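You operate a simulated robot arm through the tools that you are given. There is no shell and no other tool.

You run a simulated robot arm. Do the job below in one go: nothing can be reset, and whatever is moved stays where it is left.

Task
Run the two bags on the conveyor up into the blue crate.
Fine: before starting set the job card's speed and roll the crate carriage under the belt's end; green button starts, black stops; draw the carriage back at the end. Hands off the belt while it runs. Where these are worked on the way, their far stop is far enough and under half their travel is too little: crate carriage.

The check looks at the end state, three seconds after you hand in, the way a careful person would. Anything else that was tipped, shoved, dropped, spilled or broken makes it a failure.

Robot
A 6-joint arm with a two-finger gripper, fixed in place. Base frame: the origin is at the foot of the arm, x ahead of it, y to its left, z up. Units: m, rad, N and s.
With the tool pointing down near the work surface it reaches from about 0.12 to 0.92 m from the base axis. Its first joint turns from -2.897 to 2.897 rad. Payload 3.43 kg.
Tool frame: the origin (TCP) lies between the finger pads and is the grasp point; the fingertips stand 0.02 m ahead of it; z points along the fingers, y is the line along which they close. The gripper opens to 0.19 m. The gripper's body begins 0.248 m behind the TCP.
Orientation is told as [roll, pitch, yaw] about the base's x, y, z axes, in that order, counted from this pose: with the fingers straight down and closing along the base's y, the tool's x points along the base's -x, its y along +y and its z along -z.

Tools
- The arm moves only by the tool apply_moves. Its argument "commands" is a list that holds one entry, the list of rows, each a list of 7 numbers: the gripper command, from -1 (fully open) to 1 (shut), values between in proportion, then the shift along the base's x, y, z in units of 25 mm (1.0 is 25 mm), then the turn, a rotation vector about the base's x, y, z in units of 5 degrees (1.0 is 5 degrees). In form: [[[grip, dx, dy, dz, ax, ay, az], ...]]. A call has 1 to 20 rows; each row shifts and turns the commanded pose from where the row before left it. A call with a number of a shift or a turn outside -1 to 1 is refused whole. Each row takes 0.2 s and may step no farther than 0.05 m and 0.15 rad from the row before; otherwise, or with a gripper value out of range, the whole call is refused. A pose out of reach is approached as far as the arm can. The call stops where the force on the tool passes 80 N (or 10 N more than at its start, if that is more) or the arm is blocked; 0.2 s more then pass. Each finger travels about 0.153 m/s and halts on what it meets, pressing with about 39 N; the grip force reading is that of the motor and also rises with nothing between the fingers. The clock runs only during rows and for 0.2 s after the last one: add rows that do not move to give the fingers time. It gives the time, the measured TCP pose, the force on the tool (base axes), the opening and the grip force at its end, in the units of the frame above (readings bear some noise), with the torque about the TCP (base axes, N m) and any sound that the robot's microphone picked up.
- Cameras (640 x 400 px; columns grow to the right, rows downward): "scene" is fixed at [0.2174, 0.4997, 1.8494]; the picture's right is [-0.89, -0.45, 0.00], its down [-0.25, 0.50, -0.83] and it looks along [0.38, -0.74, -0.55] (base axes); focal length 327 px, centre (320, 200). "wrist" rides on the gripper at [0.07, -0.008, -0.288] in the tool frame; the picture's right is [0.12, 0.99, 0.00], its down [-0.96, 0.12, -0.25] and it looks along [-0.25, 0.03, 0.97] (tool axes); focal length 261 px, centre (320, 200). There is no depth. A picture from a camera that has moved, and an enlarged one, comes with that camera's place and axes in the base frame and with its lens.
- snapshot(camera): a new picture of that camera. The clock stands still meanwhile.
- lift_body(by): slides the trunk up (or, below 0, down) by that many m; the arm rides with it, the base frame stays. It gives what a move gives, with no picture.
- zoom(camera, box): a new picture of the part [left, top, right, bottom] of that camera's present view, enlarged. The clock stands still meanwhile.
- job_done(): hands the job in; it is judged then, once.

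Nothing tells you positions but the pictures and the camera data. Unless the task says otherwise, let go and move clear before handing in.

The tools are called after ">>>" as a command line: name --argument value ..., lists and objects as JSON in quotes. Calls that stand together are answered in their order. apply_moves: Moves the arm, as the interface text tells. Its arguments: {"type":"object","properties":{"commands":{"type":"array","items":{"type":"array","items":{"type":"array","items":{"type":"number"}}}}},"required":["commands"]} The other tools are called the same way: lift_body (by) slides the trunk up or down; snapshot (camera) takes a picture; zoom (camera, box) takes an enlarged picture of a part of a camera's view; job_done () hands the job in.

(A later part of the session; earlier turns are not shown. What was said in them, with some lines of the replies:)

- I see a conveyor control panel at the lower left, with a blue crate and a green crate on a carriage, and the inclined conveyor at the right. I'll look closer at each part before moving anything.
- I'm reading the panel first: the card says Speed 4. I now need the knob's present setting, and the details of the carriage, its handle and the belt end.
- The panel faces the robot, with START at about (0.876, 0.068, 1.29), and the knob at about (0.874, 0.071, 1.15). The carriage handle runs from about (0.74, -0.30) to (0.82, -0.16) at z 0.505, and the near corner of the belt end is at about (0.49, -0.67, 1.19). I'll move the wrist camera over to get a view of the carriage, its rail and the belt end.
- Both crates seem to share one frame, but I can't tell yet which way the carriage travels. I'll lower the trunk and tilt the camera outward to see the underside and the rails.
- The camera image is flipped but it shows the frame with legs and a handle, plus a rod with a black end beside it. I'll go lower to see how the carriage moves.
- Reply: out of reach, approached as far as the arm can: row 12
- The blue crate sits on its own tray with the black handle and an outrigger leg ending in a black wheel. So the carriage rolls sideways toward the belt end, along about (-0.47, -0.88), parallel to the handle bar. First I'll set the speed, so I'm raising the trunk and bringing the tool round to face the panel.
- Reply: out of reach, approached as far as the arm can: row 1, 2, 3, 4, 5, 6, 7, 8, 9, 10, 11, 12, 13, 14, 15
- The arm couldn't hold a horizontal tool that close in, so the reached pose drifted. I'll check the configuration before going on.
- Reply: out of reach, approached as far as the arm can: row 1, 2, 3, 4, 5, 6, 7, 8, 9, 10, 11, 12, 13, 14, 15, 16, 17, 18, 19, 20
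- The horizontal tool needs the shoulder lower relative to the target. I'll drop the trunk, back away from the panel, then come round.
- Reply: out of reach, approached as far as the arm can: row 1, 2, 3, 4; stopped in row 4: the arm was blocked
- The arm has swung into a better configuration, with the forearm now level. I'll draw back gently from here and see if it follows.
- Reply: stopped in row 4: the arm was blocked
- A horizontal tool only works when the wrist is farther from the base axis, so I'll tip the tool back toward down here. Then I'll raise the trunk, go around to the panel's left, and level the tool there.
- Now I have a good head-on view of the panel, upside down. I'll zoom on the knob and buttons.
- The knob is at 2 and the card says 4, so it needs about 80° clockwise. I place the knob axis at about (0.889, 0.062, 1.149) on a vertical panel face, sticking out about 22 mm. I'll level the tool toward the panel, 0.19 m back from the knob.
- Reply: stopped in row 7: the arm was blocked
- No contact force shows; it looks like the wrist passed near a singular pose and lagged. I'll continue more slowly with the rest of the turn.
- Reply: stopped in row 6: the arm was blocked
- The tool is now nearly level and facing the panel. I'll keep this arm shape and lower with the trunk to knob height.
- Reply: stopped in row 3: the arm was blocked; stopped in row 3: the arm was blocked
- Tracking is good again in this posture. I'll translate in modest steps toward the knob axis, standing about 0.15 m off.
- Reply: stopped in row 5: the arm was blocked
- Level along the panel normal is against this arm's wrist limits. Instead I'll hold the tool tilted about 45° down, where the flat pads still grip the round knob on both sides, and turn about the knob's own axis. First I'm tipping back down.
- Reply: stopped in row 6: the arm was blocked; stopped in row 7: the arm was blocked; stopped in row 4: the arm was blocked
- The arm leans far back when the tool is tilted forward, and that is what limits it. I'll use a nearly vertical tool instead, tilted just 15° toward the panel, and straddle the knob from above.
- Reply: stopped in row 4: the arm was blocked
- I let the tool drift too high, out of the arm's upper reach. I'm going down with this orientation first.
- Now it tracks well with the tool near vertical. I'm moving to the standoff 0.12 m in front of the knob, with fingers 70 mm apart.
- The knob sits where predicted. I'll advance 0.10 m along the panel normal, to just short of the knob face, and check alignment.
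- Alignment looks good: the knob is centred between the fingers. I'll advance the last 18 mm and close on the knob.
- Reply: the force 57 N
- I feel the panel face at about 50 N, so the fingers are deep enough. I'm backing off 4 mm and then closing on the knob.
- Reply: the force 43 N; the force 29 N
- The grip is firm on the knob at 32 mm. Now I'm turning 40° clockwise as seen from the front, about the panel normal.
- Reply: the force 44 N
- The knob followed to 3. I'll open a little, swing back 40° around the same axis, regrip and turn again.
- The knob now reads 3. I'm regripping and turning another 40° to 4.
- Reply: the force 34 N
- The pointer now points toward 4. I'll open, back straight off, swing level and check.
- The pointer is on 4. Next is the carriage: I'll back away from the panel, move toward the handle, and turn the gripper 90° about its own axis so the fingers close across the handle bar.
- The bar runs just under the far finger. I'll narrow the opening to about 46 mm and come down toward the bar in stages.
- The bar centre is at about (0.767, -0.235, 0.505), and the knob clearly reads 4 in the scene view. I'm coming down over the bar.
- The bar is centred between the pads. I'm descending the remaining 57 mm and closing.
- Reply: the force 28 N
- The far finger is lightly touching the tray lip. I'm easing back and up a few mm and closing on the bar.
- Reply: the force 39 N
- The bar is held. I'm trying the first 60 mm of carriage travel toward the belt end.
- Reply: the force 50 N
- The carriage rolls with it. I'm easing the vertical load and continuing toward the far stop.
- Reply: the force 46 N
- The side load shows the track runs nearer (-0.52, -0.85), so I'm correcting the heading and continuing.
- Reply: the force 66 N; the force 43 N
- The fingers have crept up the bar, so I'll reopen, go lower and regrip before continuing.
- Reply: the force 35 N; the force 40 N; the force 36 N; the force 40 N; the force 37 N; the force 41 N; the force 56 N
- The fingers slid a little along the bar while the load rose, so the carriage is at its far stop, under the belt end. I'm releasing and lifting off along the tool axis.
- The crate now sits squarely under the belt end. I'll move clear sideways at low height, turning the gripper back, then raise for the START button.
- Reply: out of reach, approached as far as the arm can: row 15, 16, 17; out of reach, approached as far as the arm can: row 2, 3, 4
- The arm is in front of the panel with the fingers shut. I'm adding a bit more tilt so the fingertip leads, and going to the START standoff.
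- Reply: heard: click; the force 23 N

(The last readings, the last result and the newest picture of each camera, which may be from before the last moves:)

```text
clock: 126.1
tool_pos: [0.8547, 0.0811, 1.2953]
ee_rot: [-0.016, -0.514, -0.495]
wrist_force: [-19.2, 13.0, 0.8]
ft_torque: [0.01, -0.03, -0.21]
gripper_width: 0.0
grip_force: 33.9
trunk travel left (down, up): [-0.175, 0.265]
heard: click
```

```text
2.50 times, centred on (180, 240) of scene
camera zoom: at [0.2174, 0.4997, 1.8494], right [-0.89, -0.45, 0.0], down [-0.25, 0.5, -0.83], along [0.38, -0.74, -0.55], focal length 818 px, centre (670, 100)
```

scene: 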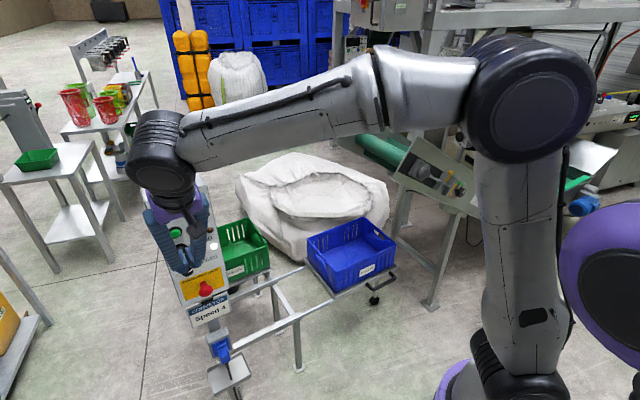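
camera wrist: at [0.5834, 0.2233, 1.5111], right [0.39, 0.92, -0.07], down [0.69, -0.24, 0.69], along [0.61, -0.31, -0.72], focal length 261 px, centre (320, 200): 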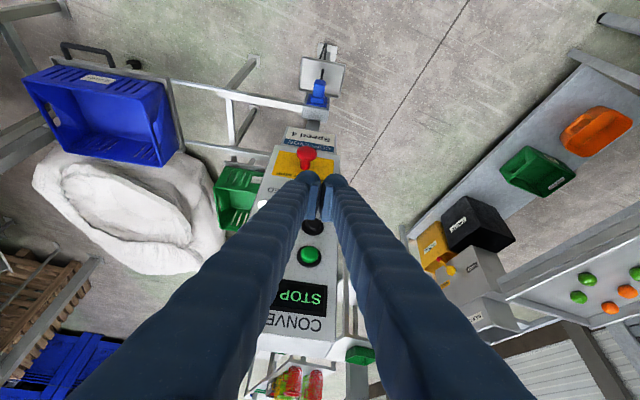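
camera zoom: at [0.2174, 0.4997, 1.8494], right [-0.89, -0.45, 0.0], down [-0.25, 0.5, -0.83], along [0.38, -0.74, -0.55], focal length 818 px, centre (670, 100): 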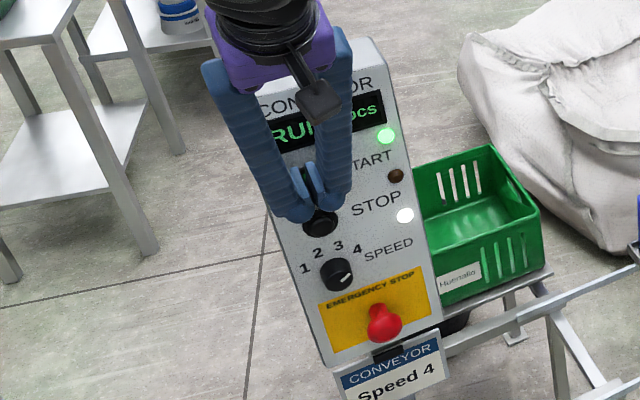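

It clicked: RUN, and the green lamp is lit. I'm backing off to standby in front of STOP while watching the bags.

>>> apply_moves --commands '[[[1, -0.698, 0.392, 0, 0, 0, 0], [1, -0.698, 0.392, 0, 0, 0, 0], [1, -0.35, 0.196, -0.6, 0, 0, 0], [1, 0, 0, -0.8, 0, 0, 0], [1, 0, 0, -0.8, 0, 0, 0], [1, 0, 0, -0.4, 0, 0, 0]]]'

>>> snapshot --camera "scene"

```text
clock: 127.5
tool_pos: [0.8129, 0.1037, 1.2305]
ee_rot: [-0.017, -0.512, -0.495]
wrist_force: [-0.7, 0.3, 0.1]
ft_torque: [0.01, 0.01, 0.02]
gripper_width: 0.0
grip_force: 34.3
trunk travel left (down, up): [-0.175, 0.265]
```

```text
taken
```

scene: 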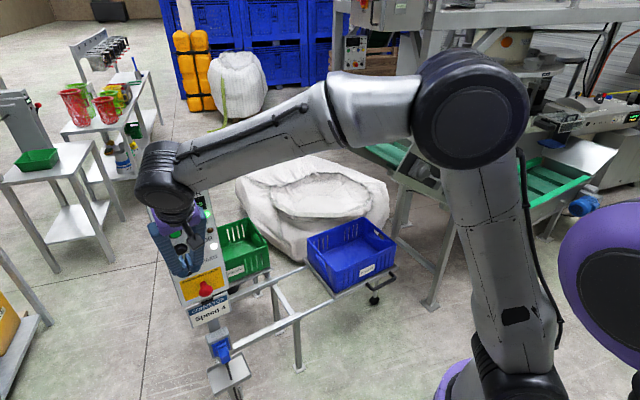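

>>> apply_moves --commands '[[[1, 0, 0, 0, 0, 0, 0], [1, 0, 0, 0, 0, 0, 0], [1, 0, 0, 0, 0, 0, 0], [1, 0, 0, 0, 0, 0, 0]]]'

>>> snapshot --camera "scene"

>>> snapshot --camera "wrist"

```text
clock: 128.5
tool_pos: [0.8129, 0.1029, 1.2311]
ee_rot: [-0.016, -0.514, -0.495]
wrist_force: [0.2, 0.2, -0.3]
ft_torque: [-0.01, 0.01, -0.01]
gripper_width: 0.0
grip_force: 33.9
trunk travel left (down, up): [-0.175, 0.265]
```

```text
taken
```

scene: 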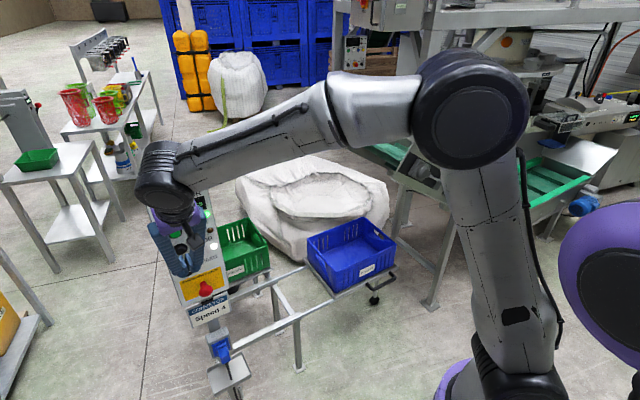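

```text
taken
camera wrist: at [0.632, 0.1953, 1.4473], right [0.39, 0.92, -0.07], down [0.69, -0.24, 0.69], along [0.61, -0.31, -0.72], focal length 261 px, centre (320, 200)
```

wrist: 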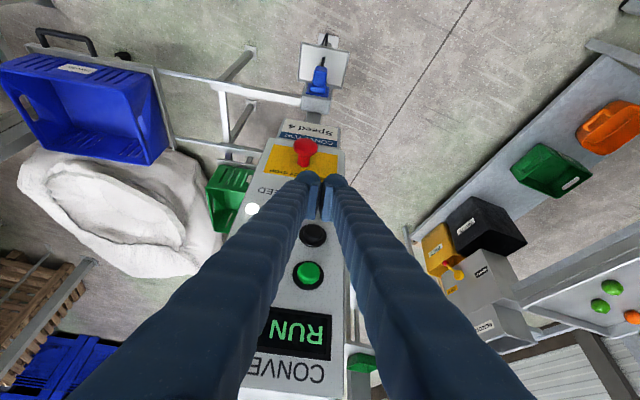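

>>> apply_moves --commands '[[[1, 0, 0, 0, 0, 0, 0], [1, 0, 0, 0, 0, 0, 0], [1, 0, 0, 0, 0, 0, 0], [1, 0, 0, 0, 0, 0, 0], [1, 0, 0, 0, 0, 0, 0], [1, 0, 0, 0, 0, 0, 0]]]'

>>> snapshot --camera "scene"

>>> zoom --camera "scene" --box '[290, 120, 420, 310]'

```text
clock: 129.9
tool_pos: [0.8127, 0.1047, 1.2315]
ee_rot: [-0.015, -0.513, -0.496]
wrist_force: [0.3, -0.4, 0.1]
ft_torque: [0.0, 0.01, 0.0]
gripper_width: 0.0001
grip_force: 34.0
trunk travel left (down, up): [-0.175, 0.265]
```

```text
taken
```

scene: 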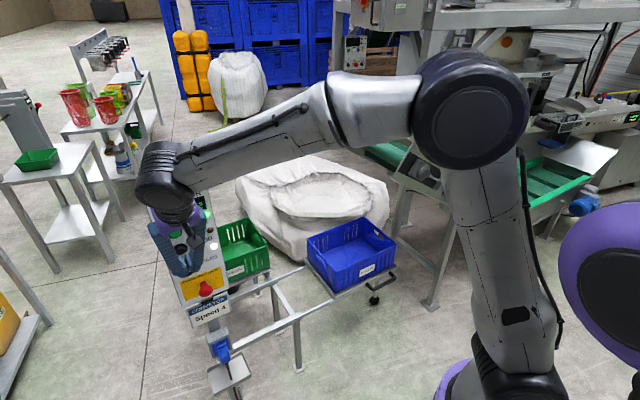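

```text
2.11 times, centred on (355, 215) of scene
camera zoom: at [0.2174, 0.4997, 1.8494], right [-0.89, -0.45, 0.0], down [-0.25, 0.5, -0.83], along [0.38, -0.74, -0.55], focal length 688 px, centre (246, 168)
```

zoom: 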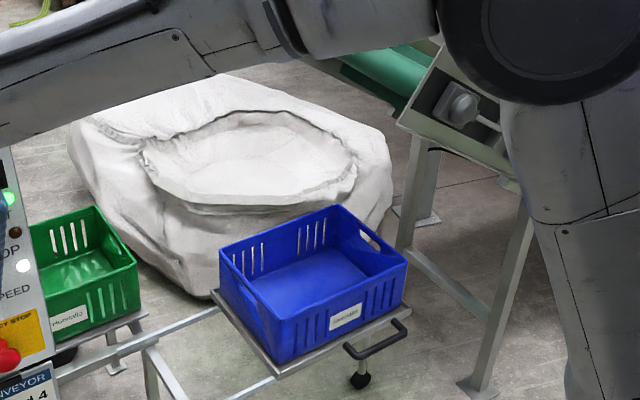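

>>> apply_moves --commands '[[[1, 0, 0, 0, 0, 0, 0], [1, 0, 0, 0, 0, 0, 0], [1, 0, 0, 0, 0, 0, 0], [1, 0, 0, 0, 0, 0, 0], [1, 0, 0, 0, 0, 0, 0]]]'

>>> zoom --camera "scene" --box '[290, 120, 420, 310]'

>>> apply_moves --commands '[[[1, 0, 0, 0, 0, 0, 0], [1, 0, 0, 0, 0, 0, 0], [1, 0, 0, 0, 0, 0, 0], [1, 0, 0, 0, 0, 0, 0], [1, 0, 0, 0, 0, 0, 0]]]'

>>> zoom --camera "scene" --box '[290, 120, 420, 310]'

>>> snapshot --camera "wrist"

```text
clock: 131.1
tool_pos: [0.8136, 0.1037, 1.231]
ee_rot: [-0.014, -0.513, -0.495]
wrist_force: [-0.7, -0.9, -1.1]
ft_torque: [0.02, -0.03, 0.02]
gripper_width: 0.0
grip_force: 34.1
trunk travel left (down, up): [-0.175, 0.265]
```

```text
2.11 times, centred on (355, 215) of scene
camera zoom: at [0.2174, 0.4997, 1.8494], right [-0.89, -0.45, 0.0], down [-0.25, 0.5, -0.83], along [0.38, -0.74, -0.55], focal length 688 px, centre (246, 168)
```

zoom: 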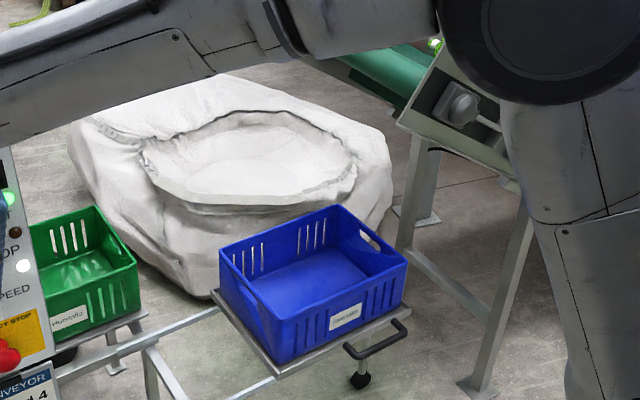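

```text
clock: 132.3
tool_pos: [0.8124, 0.1037, 1.2309]
ee_rot: [-0.017, -0.514, -0.496]
wrist_force: [-0.3, -0.7, 0.9]
ft_torque: [0.0, 0.0, -0.03]
gripper_width: 0.0
grip_force: 34.7
trunk travel left (down, up): [-0.175, 0.265]
```

```text
2.11 times, centred on (355, 215) of scene
camera zoom: at [0.2174, 0.4997, 1.8494], right [-0.89, -0.45, 0.0], down [-0.25, 0.5, -0.83], along [0.38, -0.74, -0.55], focal length 688 px, centre (246, 168)
```

zoom: 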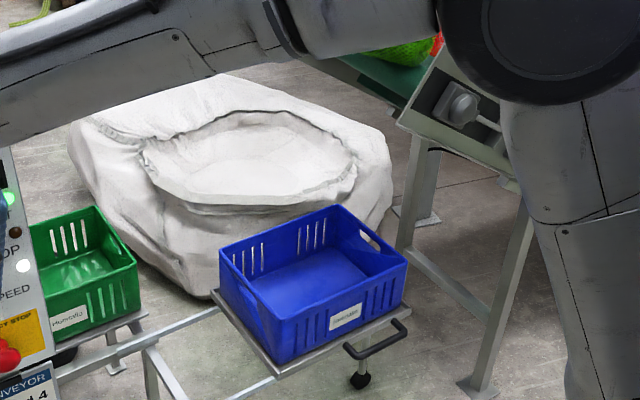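

```text
taken
camera wrist: at [0.6319, 0.1954, 1.4473], right [0.39, 0.92, -0.07], down [0.69, -0.24, 0.69], along [0.61, -0.31, -0.72], focal length 261 px, centre (320, 200)
```

wrist: 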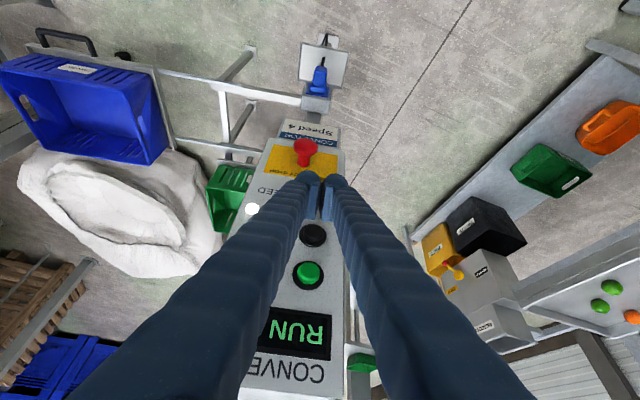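

The bags have reached the top roller, green first and red right behind. I'll keep watching as they drop.

>>> apply_moves --commands '[[[1, 0, 0, 0, 0, 0, 0], [1, 0, 0, 0, 0, 0, 0], [1, 0, 0, 0, 0, 0, 0]]]'

>>> zoom --camera "scene" --box '[290, 120, 420, 310]'

>>> apply_moves --commands '[[[1, 0, 0, 0, 0, 0, 0], [1, 0, 0, 0, 0, 0, 0], [1, 0, 0, 0, 0, 0, 0], [1, 0, 0, 0, 0, 0, 0]]]'

>>> zoom --camera "scene" --box '[290, 120, 420, 310]'

```text
clock: 133.1
tool_pos: [0.8131, 0.1045, 1.231]
ee_rot: [-0.015, -0.515, -0.494]
wrist_force: [0.4, 0.3, -0.4]
ft_torque: [0.03, 0.0, -0.03]
gripper_width: 0.0
grip_force: 34.3
trunk travel left (down, up): [-0.175, 0.265]
```

```text
2.11 times, centred on (355, 215) of scene
camera zoom: at [0.2174, 0.4997, 1.8494], right [-0.89, -0.45, 0.0], down [-0.25, 0.5, -0.83], along [0.38, -0.74, -0.55], focal length 688 px, centre (246, 168)
```

zoom: 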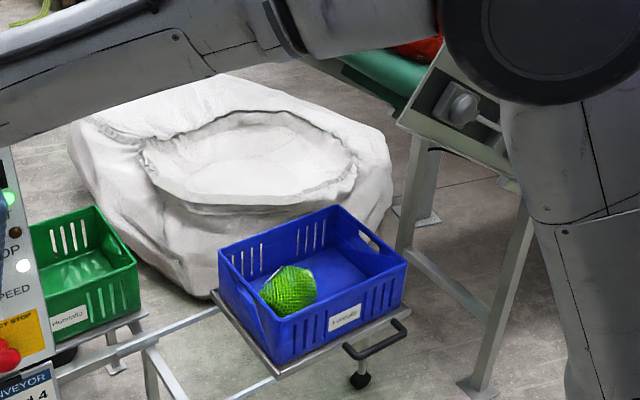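

```text
clock: 134.1
tool_pos: [0.8119, 0.1033, 1.2316]
ee_rot: [-0.016, -0.513, -0.496]
wrist_force: [-0.5, 0.3, 0.3]
ft_torque: [0.01, 0.0, 0.01]
gripper_width: 0.0
grip_force: 34.3
trunk travel left (down, up): [-0.175, 0.265]
```

```text
2.11 times, centred on (355, 215) of scene
camera zoom: at [0.2174, 0.4997, 1.8494], right [-0.89, -0.45, 0.0], down [-0.25, 0.5, -0.83], along [0.38, -0.74, -0.55], focal length 688 px, centre (246, 168)
```

zoom: 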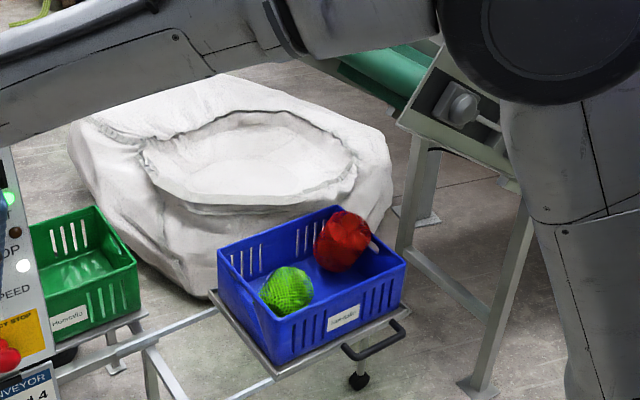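

Both bags are in the blue crate. Now I'm pressing the black STOP.

>>> apply_moves --commands '[[[1, 0.698, -0.392, -0.02, 0, 0, 0], [1, 0.698, -0.392, 0, 0, 0, 0], [1, 0.14, -0.08, 0, 0, 0, 0], [1, 0.14, -0.08, 0, 0, 0, 0], [1, 0.14, -0.08, 0, 0, 0, 0], [1, 0, 0, 0, 0, 0, 0]]]'

>>> zoom --camera "scene" --box '[120, 160, 240, 320]'

```text
clock: 135.5
tool_pos: [0.8547, 0.0793, 1.23]
ee_rot: [-0.017, -0.51, -0.495]
wrist_force: [-31.2, 15.5, -6.6]
ft_torque: [0.23, 0.07, -0.45]
gripper_width: 0.0
grip_force: 34.3
trunk travel left (down, up): [-0.175, 0.265]
heard: click
```

```text
2.50 times, centred on (180, 240) of scene
camera zoom: at [0.2174, 0.4997, 1.8494], right [-0.89, -0.45, 0.0], down [-0.25, 0.5, -0.83], along [0.38, -0.74, -0.55], focal length 818 px, centre (670, 100)
```

zoom: 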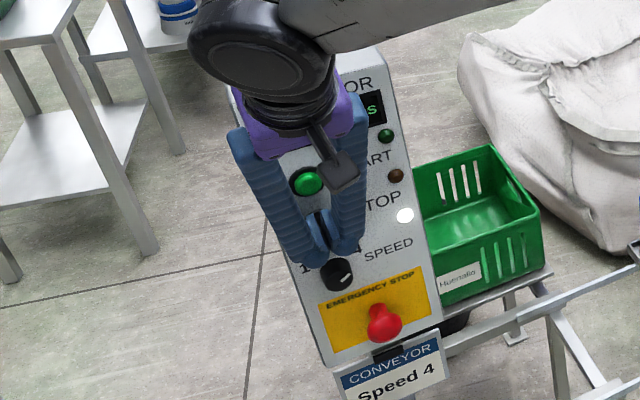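

The green lamp is out, so the belt is stopped. I'm backing off and checking the display and the crate.

>>> apply_moves --commands '[[[1, -0.698, 0.392, 0, 0, 0, 0], [1, -0.698, 0.392, 0, 0, 0, 0], [1, -0.698, 0.392, 0, 0, 0, 0], [1, -0.698, 0.392, 0, 0, 0, 0], [1, -0.9, -0.05, 0, 0.49, 0.872, 0], [1, -0.9, -0.05, 0, 0.49, 0.872, 0], [1, -0.9, -0.05, 0, 0.49, 0.872, 0], [1, -0.9, -0.05, 0, 0, 0, 0], [1, -0.9, -0.05, 0, 0, 0, 0], [1, -0.9, -0.05, 0, 0, 0, 0], [1, -0.9, -0.05, 0, 0, 0, 0], [1, 0, 0, 0, 0, 0, 0]]]'

>>> snapshot --camera "wrist"

>>> snapshot --camera "scene"

>>> zoom --camera "scene" --box '[290, 200, 420, 310]'

```text
clock: 138.1
tool_pos: [0.6327, 0.1092, 1.229]
ee_rot: [-0.01, -0.253, -0.498]
wrist_force: [0.2, 0.7, 1.3]
ft_torque: [0.0, 0.0, 0.03]
gripper_width: 0.0001
grip_force: 34.3
trunk travel left (down, up): [-0.175, 0.265]
```

```text
taken
camera wrist: at [0.5065, 0.1702, 1.4905], right [0.37, 0.93, -0.04], down [0.82, -0.31, 0.48], along [0.43, -0.21, -0.88], focal length 261 px, centre (320, 200)
```

wrist: 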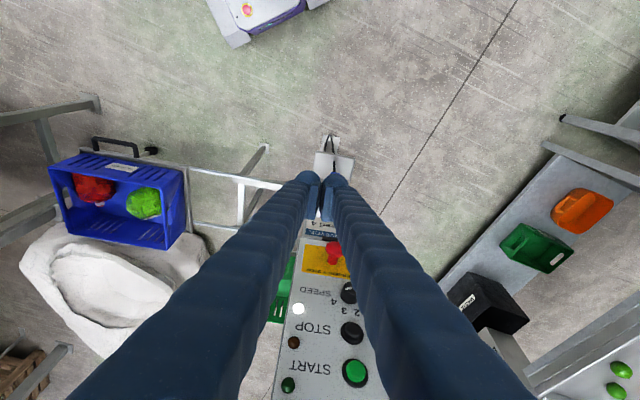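

```text
taken
```

scene: 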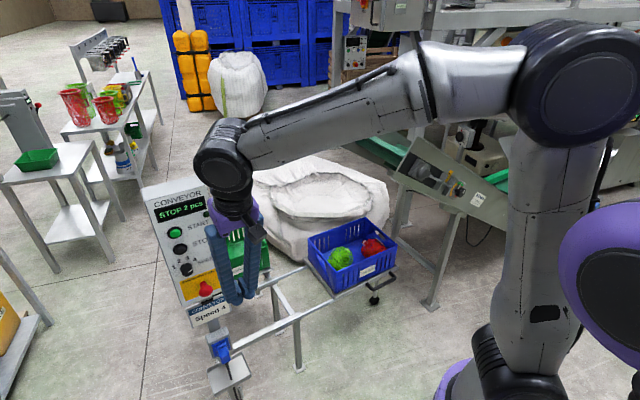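

```text
3.64 times, centred on (355, 255) of scene
camera zoom: at [0.2174, 0.4997, 1.8494], right [-0.89, -0.45, 0.0], down [-0.25, 0.5, -0.83], along [0.38, -0.74, -0.55], focal length 1189 px, centre (193, 0)
```

zoom: 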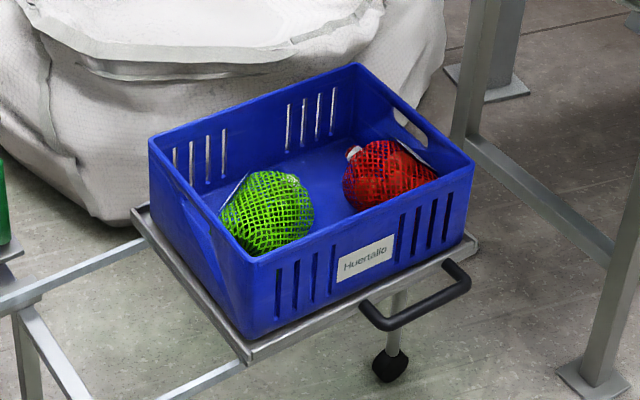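

The display says STOP 2 pcs, and both bags lie in the blue crate. Next I draw the carriage back, so I'm heading to the handle and turning the gripper across the bar.

>>> apply_moves --commands '[[[1, -0.33, -0.97, -0.45, -0.2277, 0.1235, 0.966], [1, -0.33, -0.97, -0.45, -0.2277, 0.1235, 0.966], [1, -0.33, -0.97, -0.45, -0.2277, 0.1235, 0.966], [1, -0.33, -0.97, -0.45, -0.2277, 0.1235, 0.966], [1, -0.33, -0.97, -0.45, -0.2277, 0.1235, 0.966], [1, -0.33, -0.97, -0.45, -0.2277, 0.1235, 0.966], [1, -0.33, -0.97, -0.45, -0.2277, 0.1235, 0.966], [1, -0.33, -0.97, -0.45, -0.2277, 0.1235, 0.966], [1, -0.33, -0.97, -0.45, -0.2277, 0.1235, 0.966], [1, -0.33, -0.97, -0.45, -0.2277, 0.1235, 0.966], [1, -0.33, -0.97, -0.45, -0.2277, 0.1235, 0.966], [1, -0.33, -0.97, -0.45, -0.2277, 0.1235, 0.966], [1, -0.33, -0.97, -0.45, -0.2277, 0.1235, 0.966], [1, -0.33, -0.97, -0.45, -0.2277, 0.1235, 0.966], [0.55, -0.33, -0.97, -0.45, -0.2277, 0.1235, 0.966], [0.55, -0.33, -0.97, -0.45, -0.2277, 0.1235, 0.966], [0.55, 0, 0, 0, -0.3, 0.18, 0.93], [0.55, 0, 0, 0, 0, 0, 0]]]'

>>> lift_body --by -0.17

>>> snapshot --camera "scene"

```text
clock: 141.9
tool_pos: [0.4995, -0.2769, 1.0505]
ee_rot: [-0.271, -0.004, 0.985]
wrist_force: [0.2, 0.4, 0.3]
ft_torque: [-0.04, -0.01, -0.02]
gripper_width: 0.0429
grip_force: 0.1
trunk travel left (down, up): [-0.175, 0.265]
```

```text
clock: 143.8
tool_pos: [0.4988, -0.2783, 0.8795]
ee_rot: [-0.271, -0.006, 0.986]
wrist_force: [0.1, 0.2, -0.4]
ft_torque: [0.03, -0.02, 0.0]
gripper_width: 0.0427
grip_force: 0.0
trunk travel left (down, up): [-0.005, 0.435]
```

```text
taken
```

scene: 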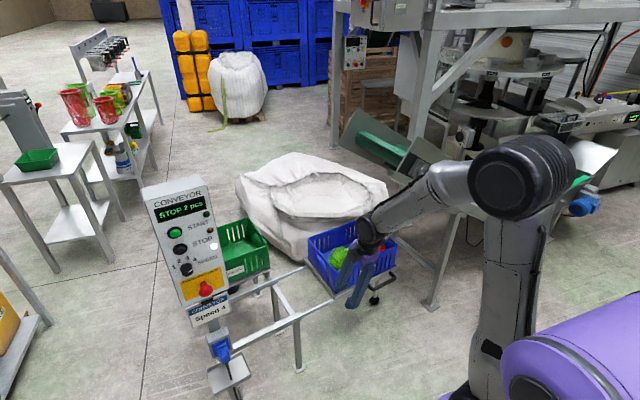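

>>> apply_moves --commands '[[[0.55, -0.198, -0.979, -0.474, 0, 0, 0.02], [0.55, -0.198, -0.979, -0.474, 0, 0, 0.02], [0.55, -0.198, -0.979, -0.474, 0, 0, 0.02], [0.55, -0.198, -0.979, -0.474, 0, 0, 0.02], [0.55, -0.198, -0.979, -0.474, 0, 0, 0.02], [0.55, -0.198, -0.979, -0.474, 0, 0, 0.02], [0.55, -0.198, -0.979, -0.474, 0, 0, 0.02], [0.55, -0.198, -0.979, -0.474, 0, 0, 0.02], [0.55, -0.198, -0.979, -0.474, 0, 0, 0.02], [0.55, -0.198, -0.979, -0.474, 0, 0, 0.02], [0.55, -0.198, -0.979, -0.474, 0, 0, 0.02], [0.55, -0.198, -0.979, -0.474, 0, 0, 0.02], [0.55, -0.198, -0.979, -0.474, 0, 0, 0.02], [0.55, -0.198, -0.979, -0.474, 0, 0, 0.02], [0.55, -0.198, -0.979, -0.474, 0, 0, 0.02], [0.55, -0.198, -0.979, -0.474, 0, 0, 0.02], [0.55, -0.198, -0.979, -0.474, 0, 0, 0.02], [0.55, -0.198, -0.979, -0.474, 0, 0, 0.02], [0.55, 0, 0, 0, 0, 0, 0]]]'

>>> snapshot --camera "wrist"

>>> snapshot --camera "scene"

```text
clock: 147.8
tool_pos: [0.4095, -0.72, 0.6693]
ee_rot: [-0.271, -0.004, 1.016]
wrist_force: [-0.1, 0.2, -0.4]
ft_torque: [0.06, -0.01, 0.06]
gripper_width: 0.0424
grip_force: 0.0
trunk travel left (down, up): [-0.005, 0.435]
```

```text
taken
camera wrist: at [0.3136, -0.7447, 0.9473], right [-0.88, 0.4, -0.27], down [0.36, 0.91, 0.21], along [0.33, 0.09, -0.94], focal length 261 px, centre (320, 200)
```

wrist: 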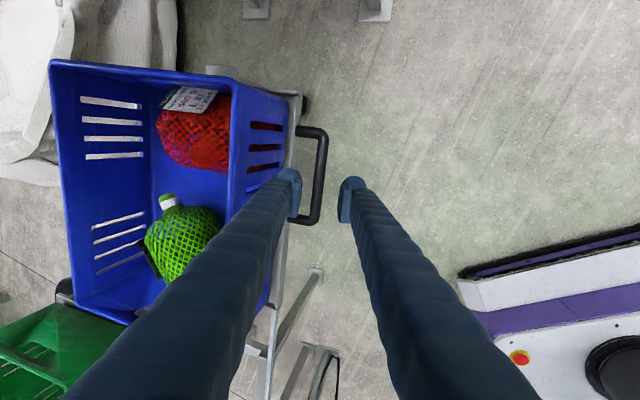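

```text
taken
```

scene: 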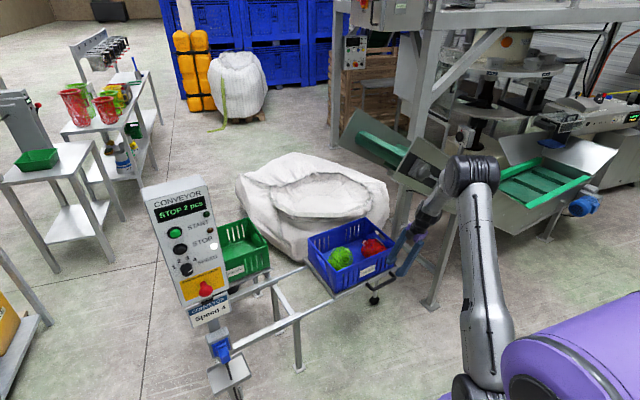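

>>> apply_moves --commands '[[[0.516, 0.2175, -0.085, -0.795, 0, 0, 0], [0.516, 0.2175, -0.085, -0.795, 0, 0, 0], [0.516, 0.2175, -0.085, -0.795, 0, 0, 0], [0.516, 0.2175, -0.085, -0.795, 0, 0, 0], [0.516, 0.2175, -0.085, -0.795, 0, 0, 0], [0.516, 0, 0, 0, 0, 0, 0]]]'

>>> zoom --camera "wrist" --box '[220, 120, 420, 280]'

```text
clock: 149.2
tool_pos: [0.4369, -0.729, 0.5679]
ee_rot: [-0.271, -0.004, 1.016]
wrist_force: [0.7, -0.4, -0.7]
ft_torque: [0.01, 0.03, 0.01]
gripper_width: 0.0459
grip_force: 0.1
trunk travel left (down, up): [-0.005, 0.435]
```

```text
2.50 times, centred on (320, 200) of wrist
camera zoom: at [0.3399, -0.754, 0.8472], right [-0.88, 0.4, -0.27], down [0.36, 0.91, 0.21], along [0.33, 0.09, -0.94], focal length 652 px, centre (320, 200)
```

zoom: 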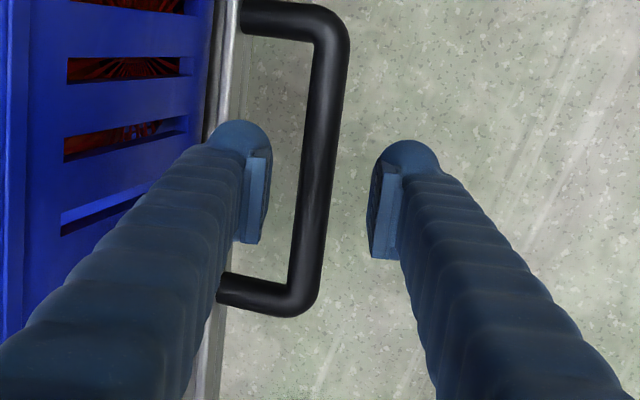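

>>> apply_moves --commands '[[[0.53, 0.18, -0.08, -0.76, 0, 0, 0], [0.53, 0.18, -0.08, -0.76, 0, 0, 0], [0.53, 0.16, -0.07, -0.76, 0, 0, 0], [0.53, 0, 0, 0, 0, 0, 0]]]'

>>> zoom --camera "wrist" --box '[220, 120, 420, 280]'

```text
clock: 150.2
tool_pos: [0.4495, -0.7341, 0.5112]
ee_rot: [-0.27, -0.004, 1.014]
wrist_force: [0.2, -0.3, 1.7]
ft_torque: [0.01, 0.01, 0.02]
gripper_width: 0.0447
grip_force: 0.1
trunk travel left (down, up): [-0.005, 0.435]
```

```text
2.50 times, centred on (320, 200) of wrist
camera zoom: at [0.3531, -0.7599, 0.7901], right [-0.88, 0.4, -0.27], down [0.36, 0.91, 0.21], along [0.33, 0.09, -0.94], focal length 652 px, centre (320, 200)
```

zoom: 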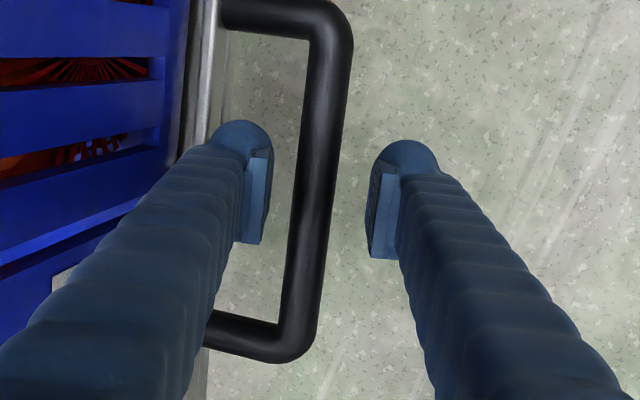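

Clean, with no contact. I'm closing on the bar and drawing the carriage back along (0.53, 0.85).

>>> apply_moves --commands '[[[0.8, 0, 0, 0, 0, 0, 0], [1, 0, 0, 0, 0, 0, 0], [1, 0, 0, 0, 0, 0, 0]]]'

>>> apply_moves --commands '[[[1, 0.26, 0.42, 0, 0, 0, 0], [1, 0.318, 0.508, 0, 0, 0, 0], [1, 0.318, 0.508, 0, 0, 0, 0], [1, 0.318, 0.508, 0, 0, 0, 0], [1, 0.318, 0.508, 0, 0, 0, 0], [1, 0, 0, 0, 0, 0, 0]]]'

>>> snapshot --camera "scene"

>>> zoom --camera "wrist" --box '[220, 120, 420, 280]'

```text
clock: 151.0
tool_pos: [0.452, -0.7371, 0.5125]
ee_rot: [-0.274, 0.002, 1.015]
wrist_force: [29.2, -15.1, 7.3]
ft_torque: [0.21, -0.56, -1.09]
gripper_width: 0.0185
grip_force: 45.0
trunk travel left (down, up): [-0.005, 0.435]
```

```text
clock: 152.4
tool_pos: [0.4896, -0.6755, 0.5127]
ee_rot: [-0.275, -0.001, 1.016]
wrist_force: [35.1, -19.4, 17.9]
ft_torque: [0.28, -0.69, -0.92]
gripper_width: 0.0184
grip_force: 45.0
trunk travel left (down, up): [-0.005, 0.435]
```

```text
taken
```

scene: 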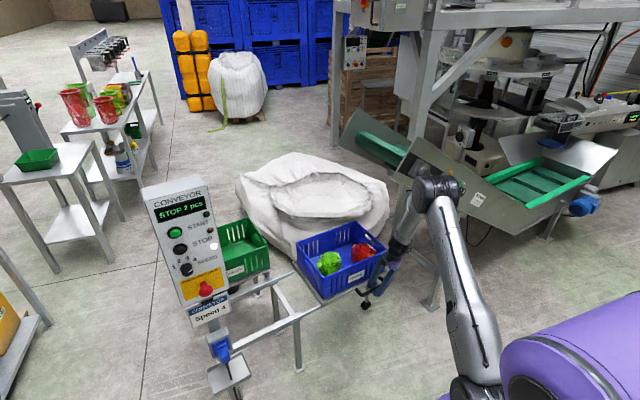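

```text
2.50 times, centred on (320, 200) of wrist
camera zoom: at [0.3931, -0.6998, 0.792], right [-0.88, 0.4, -0.27], down [0.36, 0.91, 0.21], along [0.33, 0.09, -0.94], focal length 652 px, centre (320, 200)
```

zoom: 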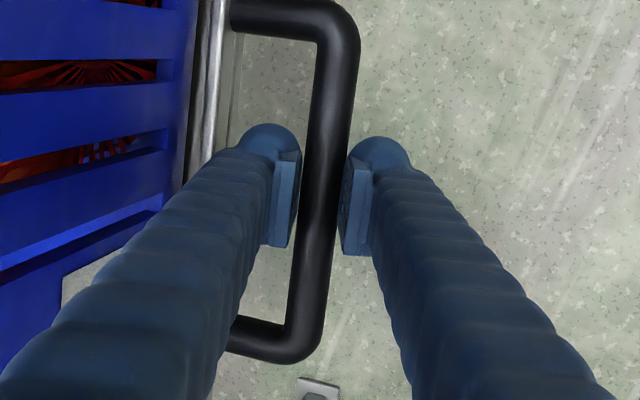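

>>> apply_moves --commands '[[[1, 0.08, -0.05, 0, 0, 0, 0], [1, 0.318, 0.508, 0, 0, 0, 0], [1, 0.318, 0.508, 0, 0, 0, 0], [1, 0.318, 0.508, 0, 0, 0, 0], [1, 0.318, 0.508, 0, 0, 0, 0], [1, 0.318, 0.508, 0, 0, 0, 0], [1, 0.318, 0.508, 0, 0, 0, 0], [1, 0.318, 0.508, 0, 0, 0, 0], [1, 0.318, 0.508, 0, 0, 0, 0], [1, 0, 0, 0, 0, 0, 0]]]'

>>> zoom --camera "wrist" --box '[220, 120, 420, 280]'

```text
clock: 154.6
tool_pos: [0.5557, -0.5732, 0.5125]
ee_rot: [-0.273, -0.002, 1.017]
wrist_force: [19.3, -8.9, 25.8]
ft_torque: [0.49, -0.71, -0.87]
gripper_width: 0.0182
grip_force: 44.6
trunk travel left (down, up): [-0.005, 0.435]
```

```text
2.50 times, centred on (320, 200) of wrist
camera zoom: at [0.4578, -0.5972, 0.792], right [-0.88, 0.4, -0.27], down [0.36, 0.91, 0.21], along [0.33, 0.09, -0.94], focal length 652 px, centre (320, 200)
```

zoom: 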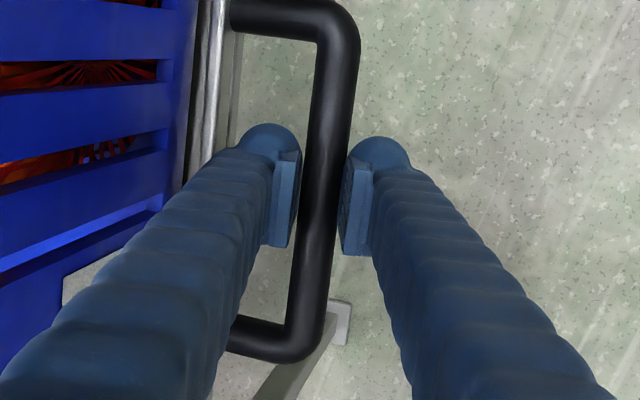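

>>> apply_moves --commands '[[[1, 0.318, 0.508, 0.03, 0, 0, 0], [1, 0.318, 0.508, 0, 0, 0, 0], [1, 0.318, 0.508, 0, 0, 0, 0], [1, 0.318, 0.508, 0, 0, 0, 0], [1, 0.318, 0.508, 0, 0, 0, 0], [1, 0.318, 0.508, 0, 0, 0, 0], [1, 0.318, 0.508, 0, 0, 0, 0], [1, 0.318, 0.508, 0, 0, 0, 0], [1, 0.318, 0.508, 0, 0, 0, 0], [1, 0.318, 0.508, 0, 0, 0, 0], [1, 0, 0, 0, 0, 0, 0]]]'

>>> zoom --camera "wrist" --box '[220, 120, 420, 280]'

>>> snapshot --camera "scene"

```text
clock: 157.0
tool_pos: [0.6355, -0.4457, 0.5145]
ee_rot: [-0.257, -0.005, 1.015]
wrist_force: [-13.7, 11.1, 8.0]
ft_torque: [0.29, -0.01, -1.0]
gripper_width: 0.0183
grip_force: 45.1
out of reach, approached as far as the arm can: row 10
trunk travel left (down, up): [-0.005, 0.435]
```

```text
2.50 times, centred on (320, 200) of wrist
camera zoom: at [0.5408, -0.473, 0.7932], right [-0.88, 0.41, -0.25], down [0.36, 0.91, 0.21], along [0.32, 0.1, -0.94], focal length 652 px, centre (320, 200)
```

zoom: 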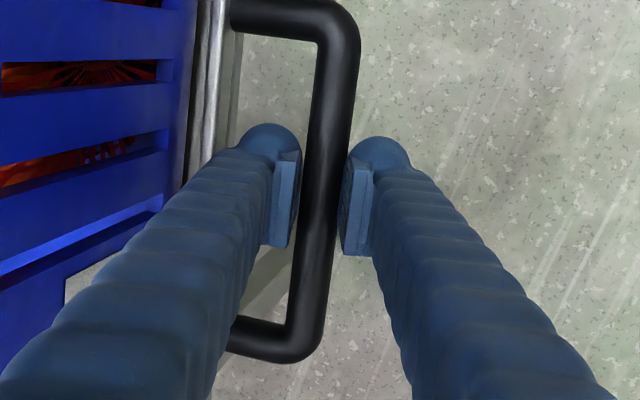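

```text
taken
```

scene: 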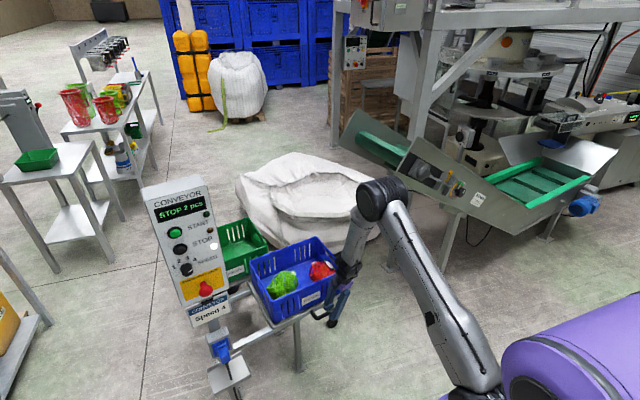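

>>> apply_moves --commands '[[[1, 0.318, 0.508, 0, 0.05, 0.09, 0], [1, 0.318, 0.508, 0, 0.05, 0.09, 0], [1, 0.318, 0.508, 0, 0.05, 0.09, 0], [1, 0.318, 0.508, 0, 0.05, 0.09, 0], [1, 0, 0, 0, 0, 0, 0]]]'

>>> zoom --camera "wrist" --box '[220, 120, 420, 280]'

```text
clock: 158.2
tool_pos: [0.666, -0.3948, 0.5139]
ee_rot: [-0.228, -0.002, 1.014]
wrist_force: [-32.7, 18.9, -4.3]
ft_torque: [0.76, -0.01, -1.3]
gripper_width: 0.0178
grip_force: 45.0
trunk travel left (down, up): [-0.005, 0.435]
```

```text
2.50 times, centred on (320, 200) of wrist
camera zoom: at [0.5796, -0.4259, 0.7963], right [-0.88, 0.41, -0.22], down [0.37, 0.91, 0.22], along [0.29, 0.11, -0.95], focal length 652 px, centre (320, 200)
```

zoom: 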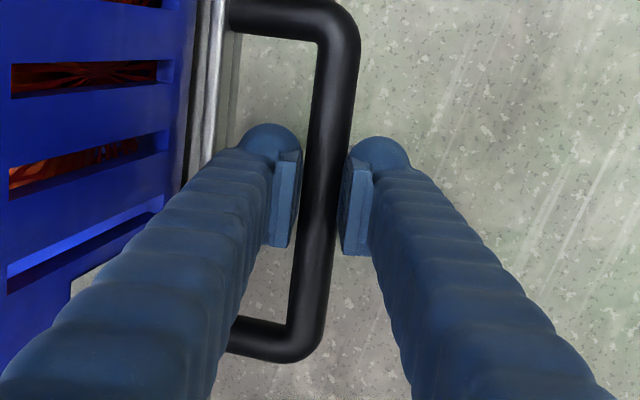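

>>> apply_moves --commands '[[[1, -0.1, 0.06, 0, 0, 0, 0], [1, 0.315, 0.51, 0, 0, 0, 0], [1, 0.315, 0.51, 0, 0, 0, 0], [1, 0.315, 0.51, 0, 0, 0, 0], [1, 0.315, 0.51, 0, 0, 0, 0], [1, 0.315, 0.51, 0, 0, 0, 0], [1, 0.315, 0.51, 0, 0, 0, 0], [1, 0, 0, 0, 0, 0, 0]]]'

>>> zoom --camera "wrist" --box '[220, 120, 420, 280]'

>>> snapshot --camera "scene"

```text
clock: 160.0
tool_pos: [0.7138, -0.3185, 0.5138]
ee_rot: [-0.235, -0.003, 1.016]
wrist_force: [-26.3, 19.1, 8.2]
ft_torque: [0.29, 0.25, -1.11]
gripper_width: 0.0174
grip_force: 44.9
trunk travel left (down, up): [-0.005, 0.435]
```

```text
2.50 times, centred on (320, 200) of wrist
camera zoom: at [0.6258, -0.348, 0.7961], right [-0.88, 0.41, -0.23], down [0.36, 0.91, 0.22], along [0.3, 0.11, -0.95], focal length 652 px, centre (320, 200)
```

zoom: 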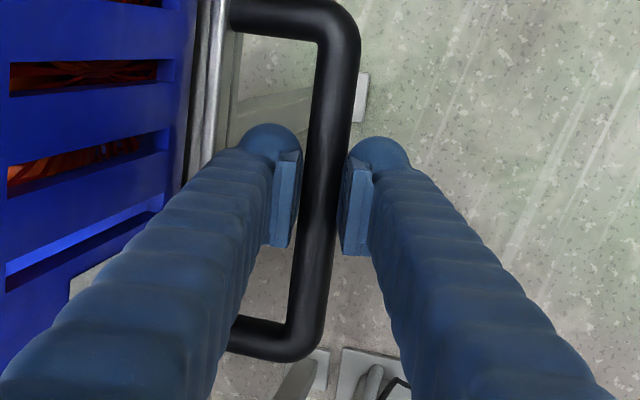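

```text
taken
```

scene: 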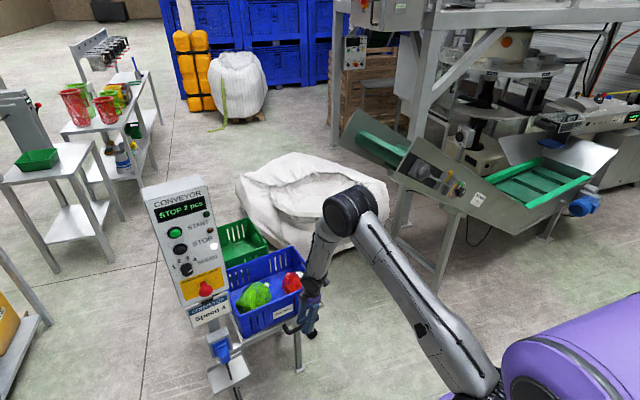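

>>> apply_moves --commands '[[[1, -0.05, 0.03, 0, 0, 0, 0], [1, 0.315, 0.51, 0, 0, 0, 0], [1, 0.315, 0.51, 0, 0, 0, 0], [1, 0.315, 0.51, 0, 0, 0, 0], [1, 0.315, 0.51, 0, 0, 0, 0], [1, 0, 0, 0, 0, 0, 0]]]'

>>> zoom --camera "wrist" --box '[220, 120, 420, 280]'

>>> apply_moves --commands '[[[1, 0.2, 0.33, 0, 0, 0, 0], [1, 0.2, 0.33, 0, 0, 0, 0], [1, 0.2, 0.33, 0, 0, 0, 0], [1, 0, 0, 0, 0, 0, 0]]]'

>>> zoom --camera "wrist" --box '[220, 120, 420, 280]'

>>> snapshot --camera "scene"

```text
clock: 161.4
tool_pos: [0.7464, -0.2661, 0.5148]
ee_rot: [-0.238, -0.004, 1.016]
wrist_force: [-6.4, 6.5, 5.4]
ft_torque: [0.53, -0.28, -1.01]
gripper_width: 0.0176
grip_force: 44.7
trunk travel left (down, up): [-0.005, 0.435]
```

```text
2.50 times, centred on (320, 200) of wrist
camera zoom: at [0.6575, -0.2961, 0.7961], right [-0.88, 0.41, -0.23], down [0.36, 0.91, 0.22], along [0.3, 0.11, -0.95], focal length 652 px, centre (320, 200)
```

zoom: 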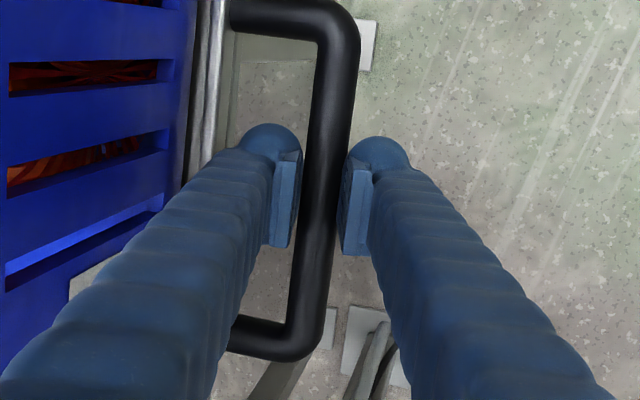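

```text
clock: 162.4
tool_pos: [0.7595, -0.2427, 0.5152]
ee_rot: [-0.237, -0.001, 1.017]
wrist_force: [4.3, -0.1, 6.3]
ft_torque: [0.39, -0.27, -0.98]
gripper_width: 0.0174
grip_force: 44.9
trunk travel left (down, up): [-0.005, 0.435]
```

```text
2.50 times, centred on (320, 200) of wrist
camera zoom: at [0.6722, -0.2729, 0.7962], right [-0.88, 0.41, -0.23], down [0.36, 0.91, 0.22], along [0.3, 0.11, -0.95], focal length 652 px, centre (320, 200)
```

zoom: 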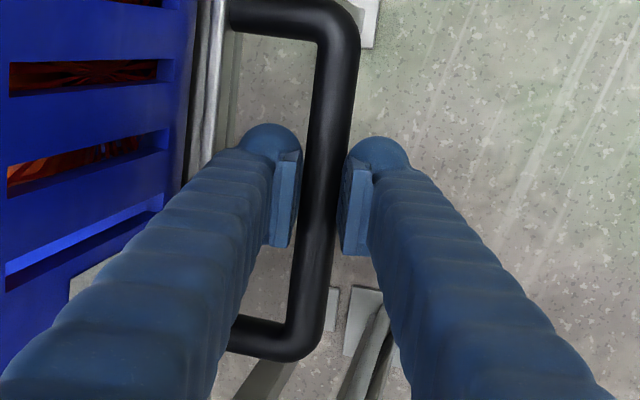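

```text
taken
```

scene: 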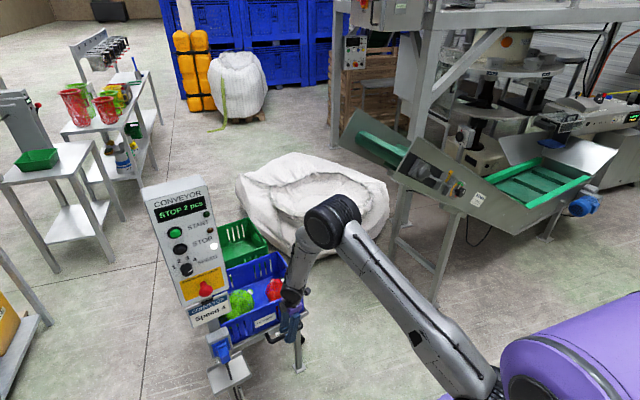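

>>> apply_moves --commands '[[[1, 0.2, 0.33, 0, 0, 0, 0], [1, 0.2, 0.33, 0, 0, 0, 0], [1, 0, 0, 0, 0, 0, 0]]]'

>>> apply_moves --commands '[[[1, 0.2, 0.33, 0, 0, 0, 0], [1, 0.2, 0.33, 0, 0, 0, 0], [1, 0, 0, 0, 0, 0, 0]]]'

>>> zoom --camera "wrist" --box '[220, 120, 420, 280]'

```text
clock: 163.2
tool_pos: [0.7697, -0.2287, 0.5148]
ee_rot: [-0.236, -0.001, 1.014]
wrist_force: [-2.9, -21.8, 14.4]
ft_torque: [-0.49, 0.13, -1.22]
gripper_width: 0.0179
grip_force: 44.7
trunk travel left (down, up): [-0.005, 0.435]
```

```text
clock: 164.0
tool_pos: [0.7798, -0.2116, 0.5177]
ee_rot: [-0.238, -0.003, 1.013]
wrist_force: [-11.3, -32.1, 44.1]
ft_torque: [-0.44, -0.01, -1.24]
gripper_width: 0.0155
grip_force: 45.2
trunk travel left (down, up): [-0.005, 0.435]
```

```text
2.50 times, centred on (320, 200) of wrist
camera zoom: at [0.6909, -0.2406, 0.7991], right [-0.88, 0.41, -0.23], down [0.36, 0.91, 0.22], along [0.3, 0.11, -0.95], focal length 652 px, centre (320, 200)
```

zoom: 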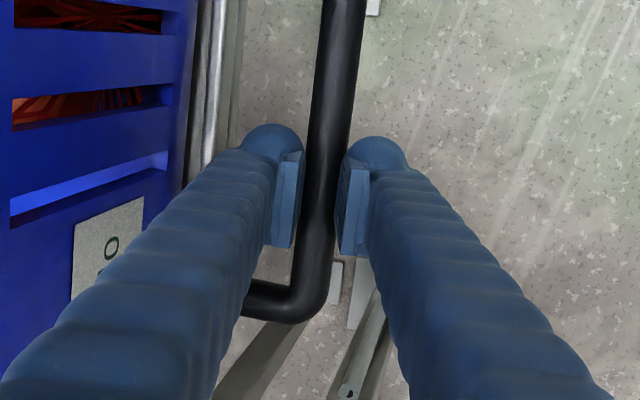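

The fingers slid along the bar against the home stop, so the carriage is fully back. I'm releasing and lifting clear.

>>> apply_moves --commands '[[[0.53, 0, 0, 0, 0, 0, 0], [0.53, 0, 0, 0, 0, 0, 0], [0.53, -0.15, 0.09, 0.7, 0, 0, 0], [0.53, -0.2, 0.12, 0.9, 0, 0, 0], [0.53, -0.2, 0.12, 0.9, 0, 0, 0], [0.53, -0.2, 0.12, 0.9, 0, 0, 0], [0.53, -0.3, 0.18, 0.9, 0, 0, 0], [0.53, -0.5, 0.3, 0.9, 0, 0, 0], [0.53, -0.8, 0.45, 0.9, 0, 0, 0], [0.53, -0.8, 0.3, 0.9, 0, 0, 0], [0.53, -0.8, 0.2, 0.9, 0, 0, 0], [0.53, -0.8, 0, 0.9, 0, 0, 0], [0.53, 0, 0, 0, 0, 0, 0]]]'

>>> snapshot --camera "wrist"

>>> snapshot --camera "scene"

>>> zoom --camera "scene" --box '[130, 170, 330, 390]'

```text
clock: 166.8
tool_pos: [0.6622, -0.164, 0.7363]
ee_rot: [-0.236, -0.002, 1.017]
wrist_force: [-0.2, -0.4, 1.1]
ft_torque: [-0.01, -0.08, -0.03]
gripper_width: 0.0447
grip_force: 0.1
trunk travel left (down, up): [-0.005, 0.435]
```

```text
taken
camera wrist: at [0.5741, -0.1923, 1.0179], right [-0.88, 0.41, -0.23], down [0.36, 0.91, 0.22], along [0.3, 0.11, -0.95], focal length 261 px, centre (320, 200)
```

wrist: 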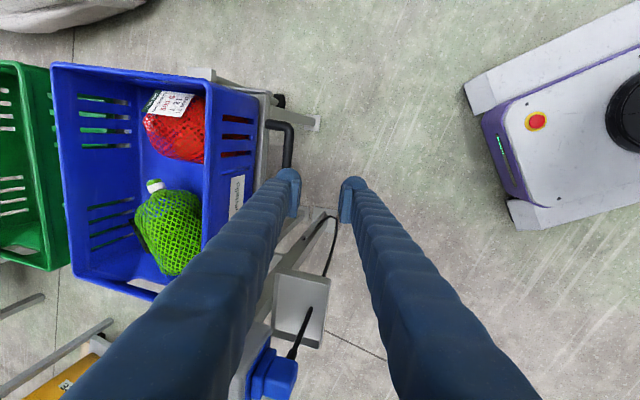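

```text
taken
```

scene: 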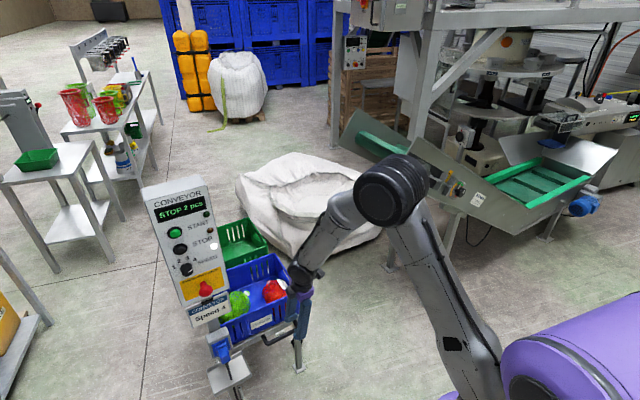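

```text
1.82 times, centred on (230, 280) of scene
camera zoom: at [0.2174, 0.4997, 1.8494], right [-0.89, -0.45, 0.0], down [-0.25, 0.5, -0.83], along [0.38, -0.74, -0.55], focal length 594 px, centre (484, 54)
```

zoom: 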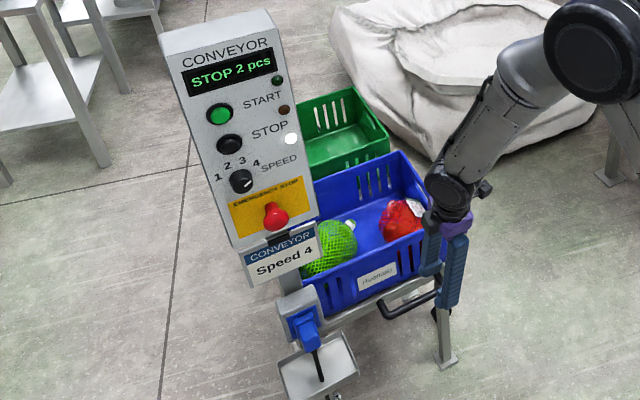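

The carriage is home, both bags are in the blue crate, and the panel shows STOP 2 pcs with the knob at 4. I'm moving a bit farther clear and taking one last look.

>>> apply_moves --commands '[[[0.53, -0.7, 0.2, 0.7, 0, 0, 0], [0.53, -0.7, 0.2, 0.7, 0, 0, 0], [0.53, -0.7, 0.2, 0.7, 0, 0, 0], [0.53, -0.7, 0.2, 0.7, 0, 0, 0], [0.53, -0.7, 0.2, 0.7, 0, 0, 0], [0.53, -0.5, 0, 0.7, 0, 0, 0], [0.53, 0, 0, 0.7, 0, 0, 0], [0.53, 0, 0, 0, 0, 0, 0]]]'

>>> snapshot --camera "scene"

>>> snapshot --camera "wrist"

```text
clock: 168.6
tool_pos: [0.5604, -0.1383, 0.8579]
ee_rot: [-0.237, -0.001, 1.014]
wrist_force: [0.2, -0.1, -0.5]
ft_torque: [-0.03, 0.02, 0.0]
gripper_width: 0.0447
grip_force: 0.1
trunk travel left (down, up): [-0.005, 0.435]
```

```text
taken
```

scene: 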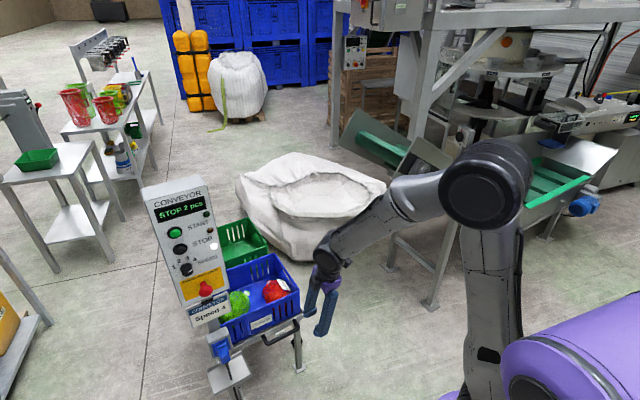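

```text
taken
camera wrist: at [0.4721, -0.168, 1.1393], right [-0.88, 0.41, -0.23], down [0.36, 0.91, 0.22], along [0.3, 0.11, -0.95], focal length 261 px, centre (320, 200)
```

wrist: 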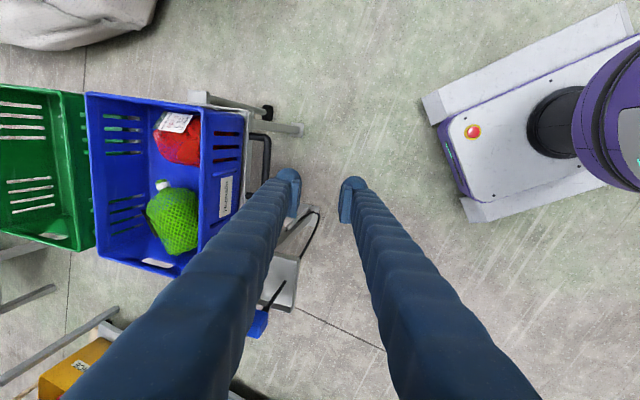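

Both bags are in the blue crate, the belt is stopped, the carriage is back home and the arm is clear. I'm handing in.

>>> job_done

```text
The job is handed in.
```

The two bags went up the conveyor into the blue crate, and I've handed the job in; no verdict has come back yet.

- **Speed:** I turned the knob from 2 to 4, as the job card says.
- **Carriage:** I rolled it to its far stop under the belt end, and drew it back to its home stop afterwards.
- **Belt:** I started it with the green button and stopped it with the black one after both bags had dropped. The display reads "STOP 2 pcs". Nothing touched the belt while it ran.
- **Contact:** The fingers pressed briefly on the panel face by the knob (about 57 N) and lightly on the tray lip by the handle. Nothing looked moved or damaged in the pictures I took.

The gripper has let go of the handle and the arm is clear.
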